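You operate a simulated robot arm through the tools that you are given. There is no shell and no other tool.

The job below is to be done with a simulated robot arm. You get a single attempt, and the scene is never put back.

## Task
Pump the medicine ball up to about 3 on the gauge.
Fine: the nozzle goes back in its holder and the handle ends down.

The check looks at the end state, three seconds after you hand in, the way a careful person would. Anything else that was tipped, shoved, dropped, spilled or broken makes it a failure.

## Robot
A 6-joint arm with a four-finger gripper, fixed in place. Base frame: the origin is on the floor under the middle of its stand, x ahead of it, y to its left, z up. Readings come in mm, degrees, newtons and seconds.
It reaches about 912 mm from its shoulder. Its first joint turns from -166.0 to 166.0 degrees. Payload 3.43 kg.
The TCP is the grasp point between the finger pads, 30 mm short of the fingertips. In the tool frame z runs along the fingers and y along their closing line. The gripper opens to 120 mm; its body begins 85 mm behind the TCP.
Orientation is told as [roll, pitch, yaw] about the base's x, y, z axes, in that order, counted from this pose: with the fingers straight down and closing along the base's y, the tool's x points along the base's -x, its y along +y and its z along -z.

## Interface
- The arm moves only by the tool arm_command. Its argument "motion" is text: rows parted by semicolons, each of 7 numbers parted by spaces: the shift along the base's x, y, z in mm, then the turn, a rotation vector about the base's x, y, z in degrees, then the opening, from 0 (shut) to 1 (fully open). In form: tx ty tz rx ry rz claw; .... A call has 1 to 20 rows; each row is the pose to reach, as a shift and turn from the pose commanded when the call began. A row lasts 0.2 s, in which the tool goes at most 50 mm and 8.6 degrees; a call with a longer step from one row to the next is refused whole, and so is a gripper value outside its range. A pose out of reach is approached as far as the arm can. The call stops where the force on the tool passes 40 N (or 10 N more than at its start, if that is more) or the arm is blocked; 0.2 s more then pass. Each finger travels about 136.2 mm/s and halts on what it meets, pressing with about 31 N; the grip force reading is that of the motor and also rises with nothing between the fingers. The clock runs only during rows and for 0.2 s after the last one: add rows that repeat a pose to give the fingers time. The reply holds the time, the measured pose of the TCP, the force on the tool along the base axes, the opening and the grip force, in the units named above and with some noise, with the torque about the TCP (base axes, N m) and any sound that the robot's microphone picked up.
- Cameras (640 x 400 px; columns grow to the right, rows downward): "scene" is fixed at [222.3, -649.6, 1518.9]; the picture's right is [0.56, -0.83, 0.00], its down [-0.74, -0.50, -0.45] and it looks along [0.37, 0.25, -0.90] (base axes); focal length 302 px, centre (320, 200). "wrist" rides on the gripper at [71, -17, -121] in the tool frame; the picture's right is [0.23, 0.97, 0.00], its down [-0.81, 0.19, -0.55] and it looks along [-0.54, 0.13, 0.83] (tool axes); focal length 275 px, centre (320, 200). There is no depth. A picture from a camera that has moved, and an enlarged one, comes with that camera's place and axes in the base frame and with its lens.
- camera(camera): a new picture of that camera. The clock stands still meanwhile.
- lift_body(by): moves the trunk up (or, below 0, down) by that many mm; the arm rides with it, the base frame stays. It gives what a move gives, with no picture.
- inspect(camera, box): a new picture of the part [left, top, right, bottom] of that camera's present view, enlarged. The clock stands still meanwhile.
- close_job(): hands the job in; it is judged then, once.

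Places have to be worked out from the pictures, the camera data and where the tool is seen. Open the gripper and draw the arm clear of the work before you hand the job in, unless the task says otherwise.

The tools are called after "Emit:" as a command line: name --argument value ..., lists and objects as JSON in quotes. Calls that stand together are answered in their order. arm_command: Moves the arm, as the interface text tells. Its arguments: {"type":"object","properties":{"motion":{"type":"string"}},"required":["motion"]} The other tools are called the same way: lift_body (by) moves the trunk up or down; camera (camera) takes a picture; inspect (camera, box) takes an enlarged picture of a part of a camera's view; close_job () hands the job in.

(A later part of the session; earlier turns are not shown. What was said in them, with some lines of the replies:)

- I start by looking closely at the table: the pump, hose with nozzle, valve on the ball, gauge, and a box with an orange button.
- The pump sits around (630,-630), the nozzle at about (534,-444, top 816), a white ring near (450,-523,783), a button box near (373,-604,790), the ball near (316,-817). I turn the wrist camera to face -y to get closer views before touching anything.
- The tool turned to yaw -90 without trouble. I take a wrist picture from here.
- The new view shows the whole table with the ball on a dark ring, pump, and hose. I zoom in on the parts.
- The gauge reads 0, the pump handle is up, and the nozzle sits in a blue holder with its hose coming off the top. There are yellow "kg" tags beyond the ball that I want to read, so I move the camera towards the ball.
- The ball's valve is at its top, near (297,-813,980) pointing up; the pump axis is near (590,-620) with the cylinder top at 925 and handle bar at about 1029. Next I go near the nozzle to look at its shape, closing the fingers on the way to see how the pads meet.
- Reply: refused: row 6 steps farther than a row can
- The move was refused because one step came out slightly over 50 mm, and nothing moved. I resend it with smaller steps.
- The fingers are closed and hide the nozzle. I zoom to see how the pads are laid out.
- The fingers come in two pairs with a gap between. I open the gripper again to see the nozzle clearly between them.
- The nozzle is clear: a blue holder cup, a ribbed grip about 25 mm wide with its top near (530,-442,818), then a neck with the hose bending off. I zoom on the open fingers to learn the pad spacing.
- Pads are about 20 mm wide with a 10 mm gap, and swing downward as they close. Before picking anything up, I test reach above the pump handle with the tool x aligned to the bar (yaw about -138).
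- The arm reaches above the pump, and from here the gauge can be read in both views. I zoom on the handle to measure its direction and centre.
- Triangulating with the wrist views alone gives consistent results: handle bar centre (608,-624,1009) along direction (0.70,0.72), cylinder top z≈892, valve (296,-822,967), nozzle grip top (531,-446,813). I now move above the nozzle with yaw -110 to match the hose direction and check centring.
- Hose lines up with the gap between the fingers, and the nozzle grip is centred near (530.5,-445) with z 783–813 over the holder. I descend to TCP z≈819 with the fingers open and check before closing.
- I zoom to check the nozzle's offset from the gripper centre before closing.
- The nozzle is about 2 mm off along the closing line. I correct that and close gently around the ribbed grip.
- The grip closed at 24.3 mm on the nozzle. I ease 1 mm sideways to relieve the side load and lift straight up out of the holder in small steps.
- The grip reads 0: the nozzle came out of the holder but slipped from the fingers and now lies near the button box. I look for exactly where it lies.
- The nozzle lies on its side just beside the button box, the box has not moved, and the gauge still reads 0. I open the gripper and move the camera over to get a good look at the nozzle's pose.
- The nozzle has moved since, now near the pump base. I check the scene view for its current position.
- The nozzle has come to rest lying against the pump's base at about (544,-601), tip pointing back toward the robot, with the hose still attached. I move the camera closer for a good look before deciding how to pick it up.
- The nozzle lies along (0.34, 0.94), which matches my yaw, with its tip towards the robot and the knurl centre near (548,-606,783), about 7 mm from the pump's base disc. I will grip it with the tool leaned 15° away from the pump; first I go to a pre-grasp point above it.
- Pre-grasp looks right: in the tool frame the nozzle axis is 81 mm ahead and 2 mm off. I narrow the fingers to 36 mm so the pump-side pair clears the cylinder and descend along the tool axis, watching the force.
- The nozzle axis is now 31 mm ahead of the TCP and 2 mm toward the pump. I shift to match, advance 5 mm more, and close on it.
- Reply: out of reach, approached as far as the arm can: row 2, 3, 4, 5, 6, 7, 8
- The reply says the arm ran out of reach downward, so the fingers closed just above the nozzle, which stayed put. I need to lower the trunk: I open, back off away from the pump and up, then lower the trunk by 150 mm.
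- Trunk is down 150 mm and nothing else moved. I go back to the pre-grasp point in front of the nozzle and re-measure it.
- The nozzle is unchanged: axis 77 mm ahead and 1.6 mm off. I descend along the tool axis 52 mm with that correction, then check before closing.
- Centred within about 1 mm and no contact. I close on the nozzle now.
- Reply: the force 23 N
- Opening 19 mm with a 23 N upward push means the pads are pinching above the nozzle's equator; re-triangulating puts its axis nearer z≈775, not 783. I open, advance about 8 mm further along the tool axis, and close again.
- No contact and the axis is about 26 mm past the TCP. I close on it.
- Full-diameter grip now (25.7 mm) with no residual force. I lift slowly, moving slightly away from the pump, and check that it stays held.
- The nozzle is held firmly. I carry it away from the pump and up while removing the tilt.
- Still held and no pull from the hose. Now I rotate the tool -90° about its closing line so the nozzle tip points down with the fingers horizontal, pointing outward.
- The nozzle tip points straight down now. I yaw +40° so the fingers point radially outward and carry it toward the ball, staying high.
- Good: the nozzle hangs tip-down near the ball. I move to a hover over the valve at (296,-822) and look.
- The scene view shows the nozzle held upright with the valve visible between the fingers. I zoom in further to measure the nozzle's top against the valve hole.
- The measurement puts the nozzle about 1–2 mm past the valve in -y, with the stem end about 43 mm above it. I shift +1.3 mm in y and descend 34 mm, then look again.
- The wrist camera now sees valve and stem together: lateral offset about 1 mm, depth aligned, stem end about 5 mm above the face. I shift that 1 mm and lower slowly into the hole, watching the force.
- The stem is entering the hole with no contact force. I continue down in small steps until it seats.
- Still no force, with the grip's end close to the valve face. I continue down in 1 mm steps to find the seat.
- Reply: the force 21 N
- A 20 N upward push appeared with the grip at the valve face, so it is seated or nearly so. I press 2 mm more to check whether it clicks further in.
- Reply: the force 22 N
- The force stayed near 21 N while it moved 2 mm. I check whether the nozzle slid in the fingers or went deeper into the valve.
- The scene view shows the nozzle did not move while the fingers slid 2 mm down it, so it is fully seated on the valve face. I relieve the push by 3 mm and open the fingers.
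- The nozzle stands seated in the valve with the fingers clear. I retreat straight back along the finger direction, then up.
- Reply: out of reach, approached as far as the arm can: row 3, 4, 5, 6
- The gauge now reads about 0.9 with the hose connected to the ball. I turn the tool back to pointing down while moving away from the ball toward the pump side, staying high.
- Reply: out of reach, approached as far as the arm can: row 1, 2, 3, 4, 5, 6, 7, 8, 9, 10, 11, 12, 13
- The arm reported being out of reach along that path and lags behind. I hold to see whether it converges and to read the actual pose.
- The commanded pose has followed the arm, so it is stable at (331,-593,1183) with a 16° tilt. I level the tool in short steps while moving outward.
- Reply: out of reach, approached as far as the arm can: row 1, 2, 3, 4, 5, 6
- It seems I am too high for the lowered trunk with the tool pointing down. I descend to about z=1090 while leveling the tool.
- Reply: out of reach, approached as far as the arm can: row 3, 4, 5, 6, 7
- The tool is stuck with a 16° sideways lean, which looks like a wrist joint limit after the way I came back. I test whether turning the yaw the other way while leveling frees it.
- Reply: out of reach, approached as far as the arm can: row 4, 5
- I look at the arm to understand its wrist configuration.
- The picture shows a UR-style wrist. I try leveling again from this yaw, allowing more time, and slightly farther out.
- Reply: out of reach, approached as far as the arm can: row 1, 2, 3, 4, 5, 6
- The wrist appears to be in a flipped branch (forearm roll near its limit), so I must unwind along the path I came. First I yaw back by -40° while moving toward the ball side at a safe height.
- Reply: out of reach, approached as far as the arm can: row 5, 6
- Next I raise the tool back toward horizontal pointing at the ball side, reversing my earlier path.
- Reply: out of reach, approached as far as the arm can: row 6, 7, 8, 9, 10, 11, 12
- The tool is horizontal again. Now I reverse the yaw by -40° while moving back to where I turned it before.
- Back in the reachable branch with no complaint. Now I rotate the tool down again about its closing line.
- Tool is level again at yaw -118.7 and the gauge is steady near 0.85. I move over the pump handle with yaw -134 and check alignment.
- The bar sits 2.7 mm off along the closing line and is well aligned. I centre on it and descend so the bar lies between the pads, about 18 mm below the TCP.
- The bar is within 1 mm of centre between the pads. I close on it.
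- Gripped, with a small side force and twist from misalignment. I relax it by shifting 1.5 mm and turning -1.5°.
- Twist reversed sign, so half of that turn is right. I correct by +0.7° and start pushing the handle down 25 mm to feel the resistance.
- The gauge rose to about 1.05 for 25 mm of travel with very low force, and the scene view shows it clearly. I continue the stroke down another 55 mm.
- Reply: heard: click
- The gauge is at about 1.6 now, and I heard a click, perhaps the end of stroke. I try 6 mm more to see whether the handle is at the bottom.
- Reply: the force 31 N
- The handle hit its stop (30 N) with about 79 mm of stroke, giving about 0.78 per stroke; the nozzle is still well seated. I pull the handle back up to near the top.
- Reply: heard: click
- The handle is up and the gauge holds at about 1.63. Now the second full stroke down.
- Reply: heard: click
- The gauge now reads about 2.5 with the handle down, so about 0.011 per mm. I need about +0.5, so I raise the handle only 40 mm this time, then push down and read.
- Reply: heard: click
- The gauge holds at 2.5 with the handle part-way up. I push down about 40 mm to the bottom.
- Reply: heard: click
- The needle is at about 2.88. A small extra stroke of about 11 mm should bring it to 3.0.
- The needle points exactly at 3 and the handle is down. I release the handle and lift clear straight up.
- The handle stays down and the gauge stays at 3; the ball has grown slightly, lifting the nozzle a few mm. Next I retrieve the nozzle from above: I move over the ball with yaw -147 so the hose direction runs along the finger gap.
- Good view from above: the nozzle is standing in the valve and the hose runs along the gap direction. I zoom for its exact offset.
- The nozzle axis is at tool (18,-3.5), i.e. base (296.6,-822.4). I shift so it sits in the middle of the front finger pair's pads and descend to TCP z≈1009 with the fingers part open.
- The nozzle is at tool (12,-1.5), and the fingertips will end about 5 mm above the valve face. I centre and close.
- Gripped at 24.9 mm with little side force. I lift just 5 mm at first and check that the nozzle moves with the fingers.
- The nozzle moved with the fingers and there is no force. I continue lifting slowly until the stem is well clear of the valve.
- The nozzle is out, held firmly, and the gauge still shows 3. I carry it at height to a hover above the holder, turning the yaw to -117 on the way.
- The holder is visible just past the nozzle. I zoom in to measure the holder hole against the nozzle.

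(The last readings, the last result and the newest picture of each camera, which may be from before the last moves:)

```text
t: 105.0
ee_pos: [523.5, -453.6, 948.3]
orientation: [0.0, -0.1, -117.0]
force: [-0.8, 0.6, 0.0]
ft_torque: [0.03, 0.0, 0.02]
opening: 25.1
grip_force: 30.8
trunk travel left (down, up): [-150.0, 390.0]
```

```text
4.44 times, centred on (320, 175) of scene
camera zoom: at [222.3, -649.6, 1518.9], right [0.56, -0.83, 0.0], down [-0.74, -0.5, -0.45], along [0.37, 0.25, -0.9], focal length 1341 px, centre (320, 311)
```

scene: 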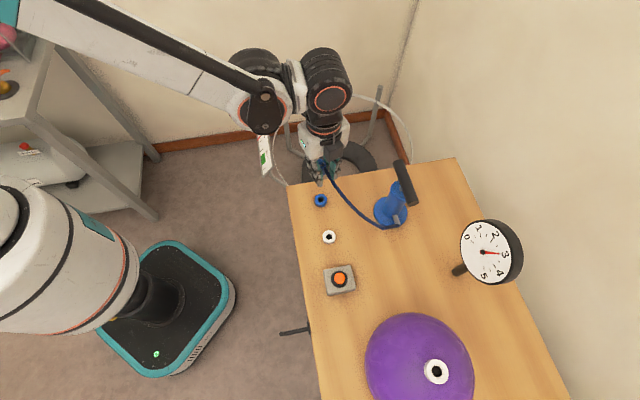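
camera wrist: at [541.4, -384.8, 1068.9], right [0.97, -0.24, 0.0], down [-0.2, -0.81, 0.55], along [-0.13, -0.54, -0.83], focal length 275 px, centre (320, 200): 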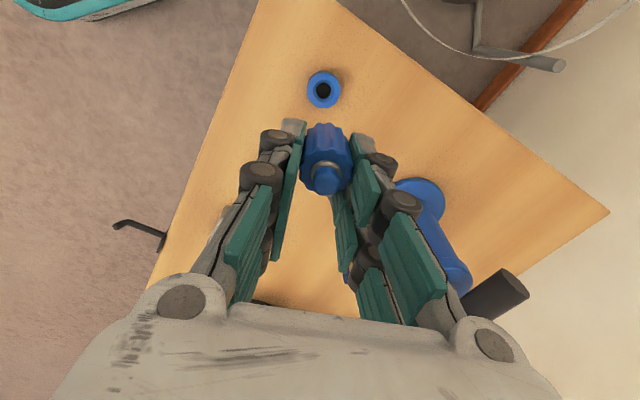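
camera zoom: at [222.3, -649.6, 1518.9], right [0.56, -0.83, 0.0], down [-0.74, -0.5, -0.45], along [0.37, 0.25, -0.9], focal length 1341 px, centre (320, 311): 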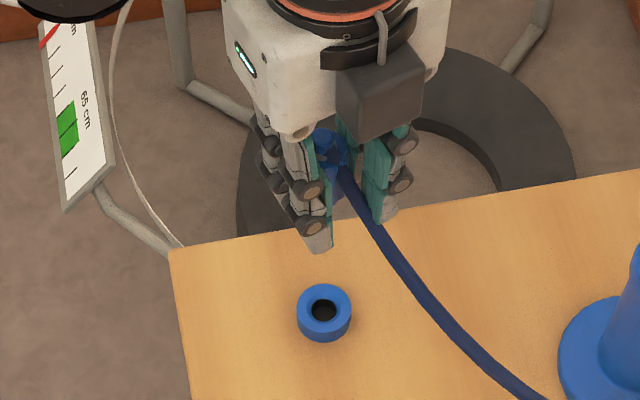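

Holder and nozzle are aligned to within about 1 mm in the tool frame. I descend to TCP z≈852 with a small correction and measure again.

Emit:
arm_command --motion "0.5 0.3 -25 0 0 0 0; 0.5 0.3 -50 0 0 0 0; 0.5 0.3 -75 0 0 0 0; 0.5 0.3 -96 0 0 0 0; 0.5 0.3 -96 0 0 0 0"

Emit:
inspect --camera "wrist" --box '[260, 50, 400, 210]'

Emit:
inspect --camera "scene" --box '[290, 160, 350, 220]'

```text
t: 106.2
ee_pos: [524.6, -454.5, 850.8]
orientation: [-0.1, 0.0, -117.1]
force: [0.4, -0.3, 0.3]
ft_torque: [-0.03, 0.0, 0.0]
opening: 24.9
grip_force: 30.6
trunk travel left (down, up): [-150.0, 390.0]
```

```text
2.50 times, centred on (330, 130) of wrist
camera zoom: at [541.7, -383.6, 971.4], right [0.97, -0.24, 0.0], down [-0.2, -0.81, 0.55], along [-0.13, -0.54, -0.83], focal length 688 px, centre (295, 375)
```

zoom: 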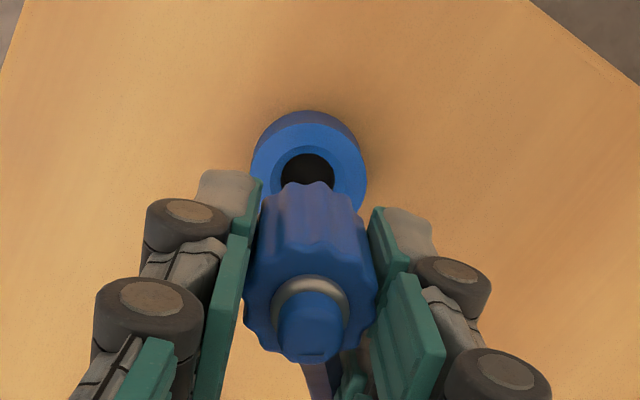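

```text
6.67 times, centred on (320, 190) of scene
camera zoom: at [222.3, -649.6, 1518.9], right [0.56, -0.83, 0.0], down [-0.74, -0.5, -0.45], along [0.37, 0.25, -0.9], focal length 2011 px, centre (320, 267)
```

zoom: 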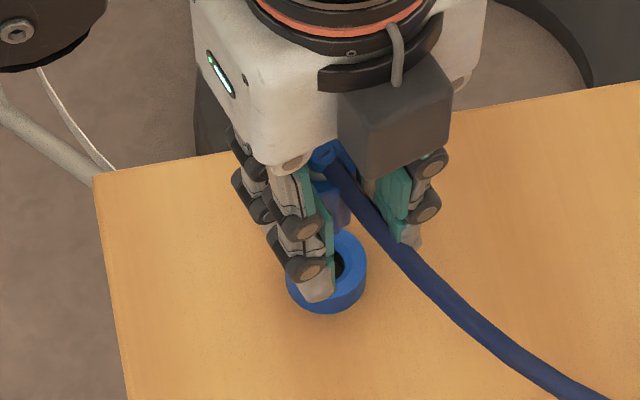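

Closer in, the holder appears about 1–2 mm off and its rim lower than I thought (about 770). I apply a partial correction, descend 20 mm more, and re-measure.

Emit:
arm_command --motion "0.3 -1.6 -7 0 0 0 0; 0.3 -1.6 -14 0 0 0 0; 0.3 -1.6 -20 0 0 0 0; 0.3 -1.6 -20 0 0 0 0"

Emit:
inspect --camera "wrist" --box '[260, 50, 400, 210]'

Emit:
inspect --camera "scene" --box '[300, 170, 345, 215]'

```text
t: 107.2
ee_pos: [525.1, -456.9, 832.7]
orientation: [-0.1, 0.0, -117.0]
force: [0.9, -0.5, 0.1]
ft_torque: [-0.01, -0.02, 0.02]
opening: 24.9
grip_force: 30.6
trunk travel left (down, up): [-150.0, 390.0]
```

```text
2.50 times, centred on (330, 130) of wrist
camera zoom: at [542.6, -386.1, 952.9], right [0.97, -0.24, 0.0], down [-0.2, -0.81, 0.55], along [-0.13, -0.54, -0.83], focal length 688 px, centre (295, 375)
```

zoom: 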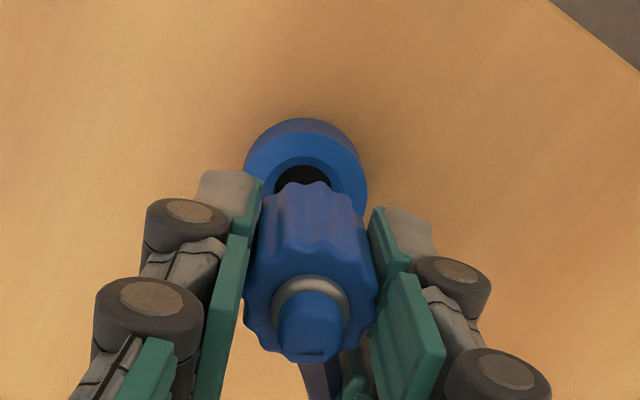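

```text
8.89 times, centred on (322, 192) of scene
camera zoom: at [222.3, -649.6, 1518.9], right [0.56, -0.83, 0.0], down [-0.74, -0.5, -0.45], along [0.37, 0.25, -0.9], focal length 2681 px, centre (298, 267)
```

zoom: 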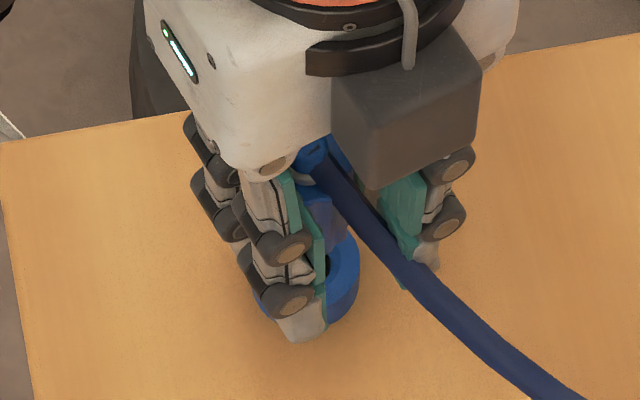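

Now holder and nozzle agree within about 0.5 mm; the stem end is about 16 mm above the rim. I lower slowly, watching the force.

Emit:
arm_command --motion "-0.2 0.1 -5 0 0 0 0; -0.2 0.1 -10 0 0 0 0; -0.2 0.1 -14 0 0 0 0; -0.2 0.1 -16 0 0 0 0; -0.2 0.1 -18 0 0 0 0; -0.2 0.1 -20 0 0 0 0"

Emit:
inspect --camera "wrist" --box '[260, 50, 400, 210]'

```text
t: 108.5
ee_pos: [524.7, -454.3, 811.8]
orientation: [0.0, -0.1, -117.0]
force: [-0.7, -0.5, -0.1]
ft_torque: [0.02, 0.0, 0.02]
opening: 25.3
grip_force: 31.0
trunk travel left (down, up): [-150.0, 390.0]
```

```text
2.50 times, centred on (330, 130) of wrist
camera zoom: at [542.6, -385.1, 933.8], right [0.97, -0.24, 0.0], down [-0.2, -0.81, 0.55], along [-0.13, -0.54, -0.83], focal length 688 px, centre (295, 375)
```

zoom: 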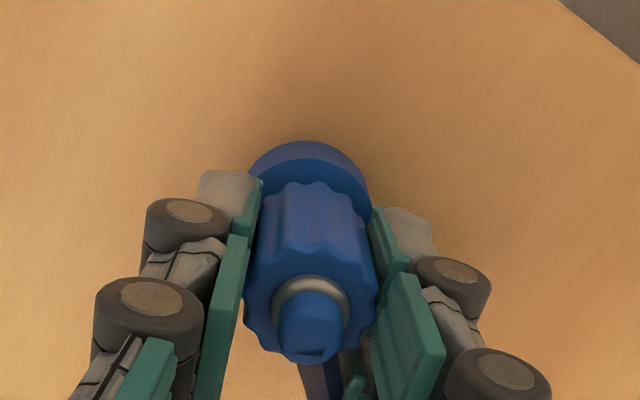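

No contact yet; the stem end should be right at the hole. I continue down in 2 mm steps.

Emit:
arm_command --motion "0 0 -2 0 0 0 0; 0 0 -4 0 0 0 0; 0 0 -6 0 0 0 0"

Emit:
inspect --camera "wrist" --box '[260, 50, 400, 210]'

```text
t: 109.3
ee_pos: [526.3, -455.9, 806.0]
orientation: [0.1, 0.0, -116.9]
force: [-0.5, -1.3, 0.4]
ft_torque: [-0.02, 0.02, -0.02]
opening: 24.9
grip_force: 31.2
trunk travel left (down, up): [-150.0, 390.0]
```

```text
2.50 times, centred on (330, 130) of wrist
camera zoom: at [542.5, -384.9, 927.8], right [0.97, -0.24, 0.0], down [-0.2, -0.81, 0.55], along [-0.13, -0.54, -0.83], focal length 688 px, centre (295, 375)
```

zoom: 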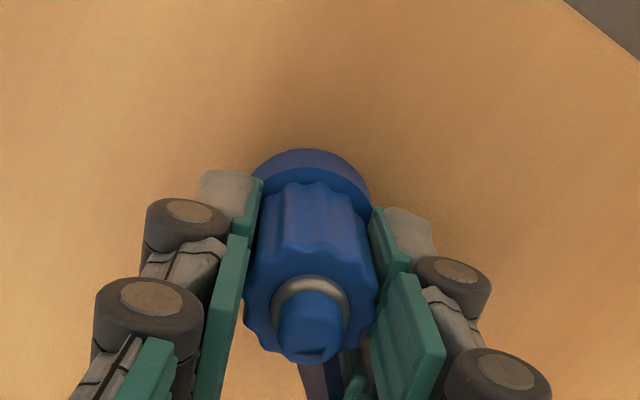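

Still free and going in. I continue to the seat in small steps.

Emit:
arm_command --motion "0 0 -1.5 0 0 0 0; 0 0 -3 0 0 0 0; 0 0 -4.5 0 0 0 0"

Emit:
inspect --camera "wrist" --box '[260, 50, 400, 210]'

```text
t: 110.2
ee_pos: [525.3, -454.6, 804.6]
orientation: [0.2, -0.1, -117.0]
force: [6.9, -13.8, 37.4]
ft_torque: [0.05, -0.2, -0.19]
opening: 24.9
grip_force: 31.5
trunk travel left (down, up): [-150.0, 390.0]
```

```text
2.50 times, centred on (330, 130) of wrist
camera zoom: at [542.0, -384.9, 925.6], right [0.97, -0.24, 0.0], down [-0.2, -0.81, 0.55], along [-0.13, -0.54, -0.83], focal length 688 px, centre (295, 375)
```

zoom: 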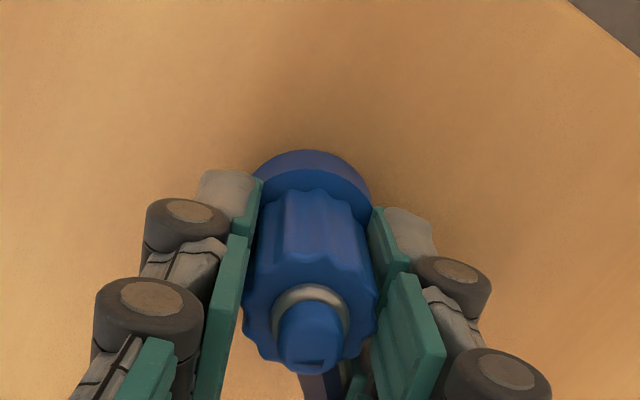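

Contact at the expected height with the grip's shoulder on the rim, so the nozzle is seated. I relieve the push and open the fingers.

Emit:
arm_command --motion "-0.3 0.6 2 0 0 0 0; -0.3 0.6 3.5 0 0 0 0.05; -0.3 0.6 3.5 0 0 0 0.25; -0.3 0.6 3.5 0 0 0 0.4; -0.3 0.6 3.5 0 0 0 0.5; -0.3 0.6 3.5 0 0 0 0.5"

Emit:
inspect --camera "wrist" --box '[240, 50, 400, 210]'

```text
t: 111.5
ee_pos: [525.7, -454.6, 806.1]
orientation: [0.1, -0.1, -117.0]
force: [0.0, -0.7, 0.2]
ft_torque: [-0.01, -0.01, 0.0]
opening: 60.0
grip_force: 0.1
trunk travel left (down, up): [-150.0, 390.0]
```

```text
2.50 times, centred on (320, 130) of wrist
camera zoom: at [542.5, -384.9, 927.3], right [0.97, -0.24, 0.0], down [-0.2, -0.81, 0.55], along [-0.13, -0.54, -0.83], focal length 688 px, centre (320, 375)
```

zoom: 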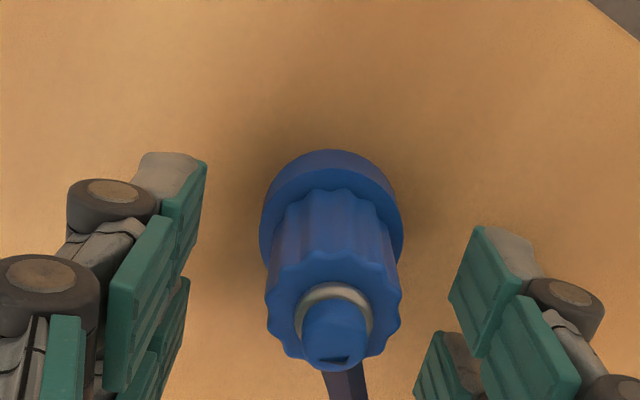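

The nozzle stands upright and concentric in its holder. I lift straight up and away, then check everything.

Emit:
arm_command --motion "0 0 15 0 0 0 0.5; 0 0 40 0 0 0 0.6; 0 0 80 0 0 0 0.7; 0 0 120 0 0 0 0.8; 0 0 160 0 0 0 1; -20 15 190 0 0 0 1; -45 30 220 0 0 0 1; -70 45 240 0 0 0 1; -95 60 250 0 0 0 1"

Emit:
camera --camera "scene"

Emit:
camera --camera "wrist"

Emit:
inspect --camera "scene" --box '[280, 120, 540, 290]'

```text
t: 113.5
ee_pos: [433.1, -395.5, 1055.1]
orientation: [0.0, -0.1, -116.9]
force: [0.8, 0.2, 0.1]
ft_torque: [0.0, -0.02, -0.01]
opening: 119.8
grip_force: 0.0
trunk travel left (down, up): [-150.0, 390.0]
```

```text
taken
```

scene: 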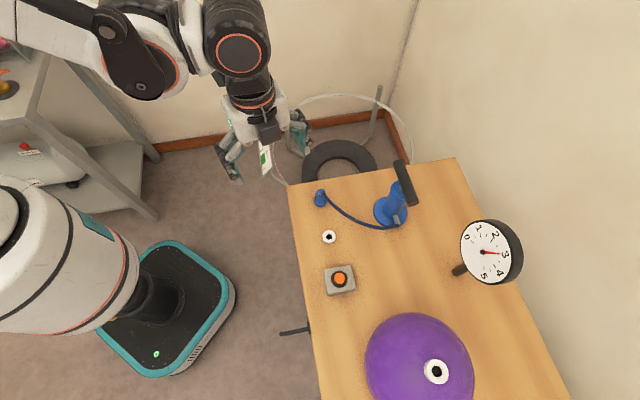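

```text
taken
camera wrist: at [449.1, -325.8, 1177.5], right [0.97, -0.24, 0.0], down [-0.2, -0.81, 0.55], along [-0.13, -0.54, -0.83], focal length 275 px, centre (320, 200)
```

wrist: 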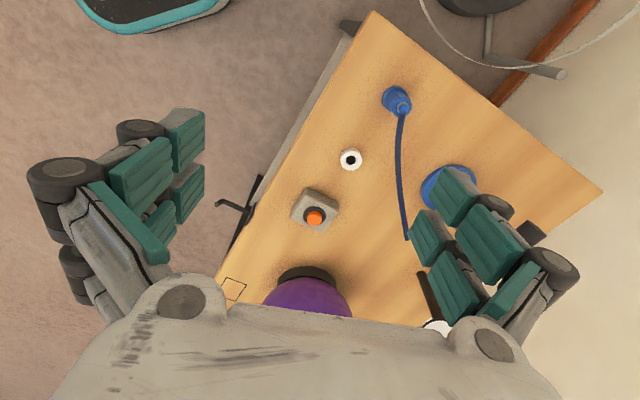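

```text
2.35 times, centred on (410, 205) of scene
camera zoom: at [222.3, -649.6, 1518.9], right [0.56, -0.83, 0.0], down [-0.74, -0.5, -0.45], along [0.37, 0.25, -0.9], focal length 710 px, centre (108, 188)
```

zoom: 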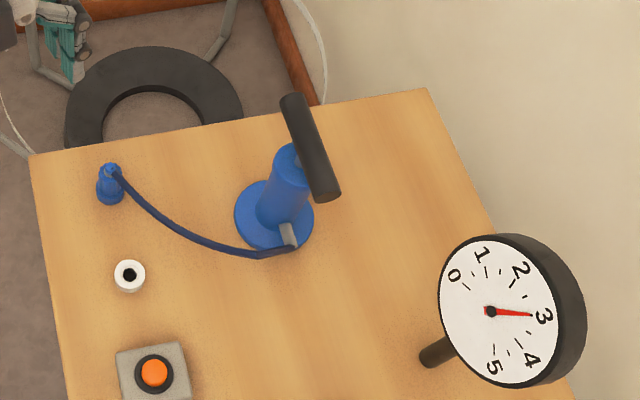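

Everything matches the starting layout: nozzle in its holder, handle down, gauge at 3, and the button box and ring unmoved. I take one last close look at the handle, nozzle and gauge.

Emit:
inspect --camera "scene" --box '[300, 140, 440, 240]'

Emit:
inspect --camera "wrist" --box '[300, 60, 460, 180]'

Emit:
inspect --camera "scene" --box '[420, 200, 560, 300]'

Emit:
inspect --camera "scene" --box '[280, 230, 540, 400]'

```text
4.00 times, centred on (370, 190) of scene
camera zoom: at [222.3, -649.6, 1518.9], right [0.56, -0.83, 0.0], down [-0.74, -0.5, -0.45], along [0.37, 0.25, -0.9], focal length 1207 px, centre (120, 240)
```

zoom: 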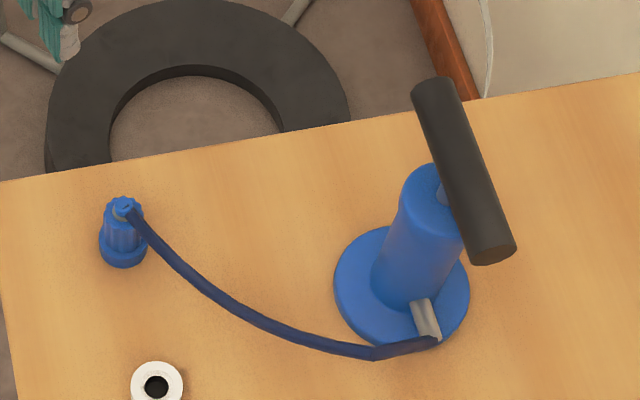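

```text
3.33 times, centred on (380, 120) of wrist
camera zoom: at [449.1, -325.8, 1177.5], right [0.97, -0.24, 0.0], down [-0.2, -0.81, 0.55], along [-0.13, -0.54, -0.83], focal length 918 px, centre (120, 467)
```

zoom: 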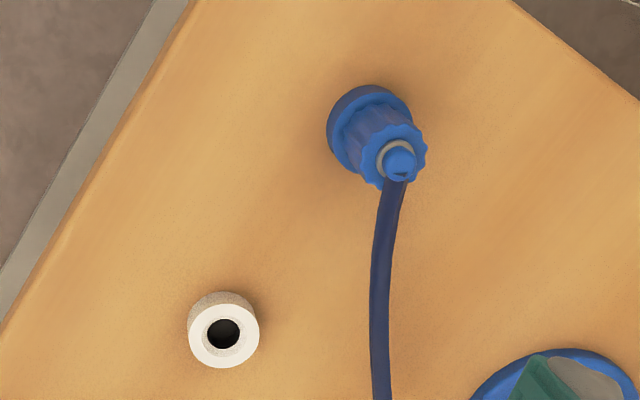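

```text
4.00 times, centred on (490, 250) of scene
camera zoom: at [222.3, -649.6, 1518.9], right [0.56, -0.83, 0.0], down [-0.74, -0.5, -0.45], along [0.37, 0.25, -0.9], focal length 1207 px, centre (-360, 0)
```

zoom: 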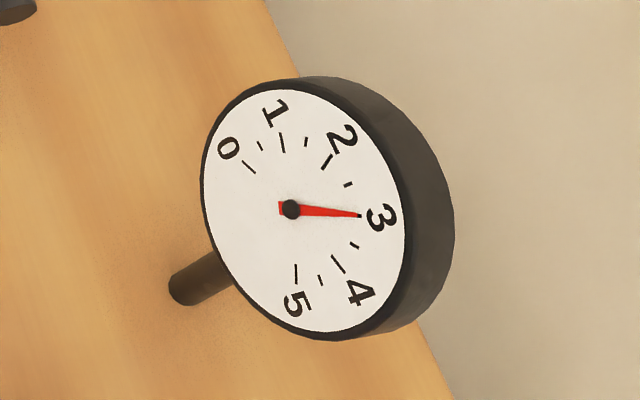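

```text
2.35 times, centred on (410, 315) of scene
camera zoom: at [222.3, -649.6, 1518.9], right [0.56, -0.83, 0.0], down [-0.74, -0.5, -0.45], along [0.37, 0.25, -0.9], focal length 710 px, centre (108, -71)
```

zoom: 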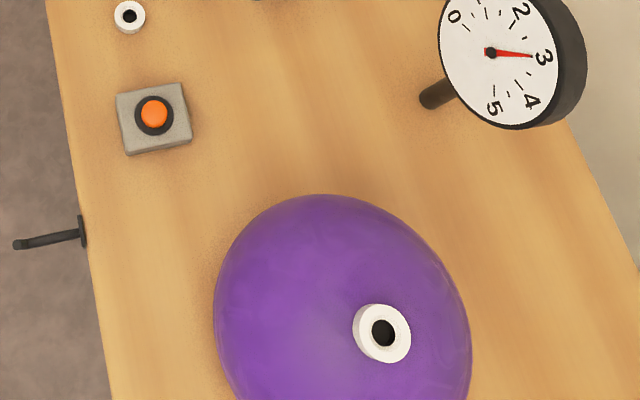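

The gauge reads 3 and the nozzle is back in its holder. The handle is down, nothing else has moved, and the open gripper is clear of the work. I hand the job in.

Emit:
close_job

```text
The job is handed in.
```

The medicine ball is pumped up and the gauge reads 3. It still read 3 after I pulled the nozzle from the ball's valve and when I handed in.

- **Nozzle:** It is back in its holder, upright and seated on the rim.
- **Pump handle:** It is down, within a millimetre or two of its stop, and stayed there after I let go.
- **One slip:** On the first lift the nozzle slipped out of the fingers and rolled on the table. It stopped first beside the button box, then against the pump base. I picked it up from there.
- **Other items:** The button box, pump, gauge and white ring show no change in the pictures, and the ball looks the same apart from being slightly bigger from the air.

The gripper was open and clear of the table when I handed in. The trunk is 150 mm lower than where it started.
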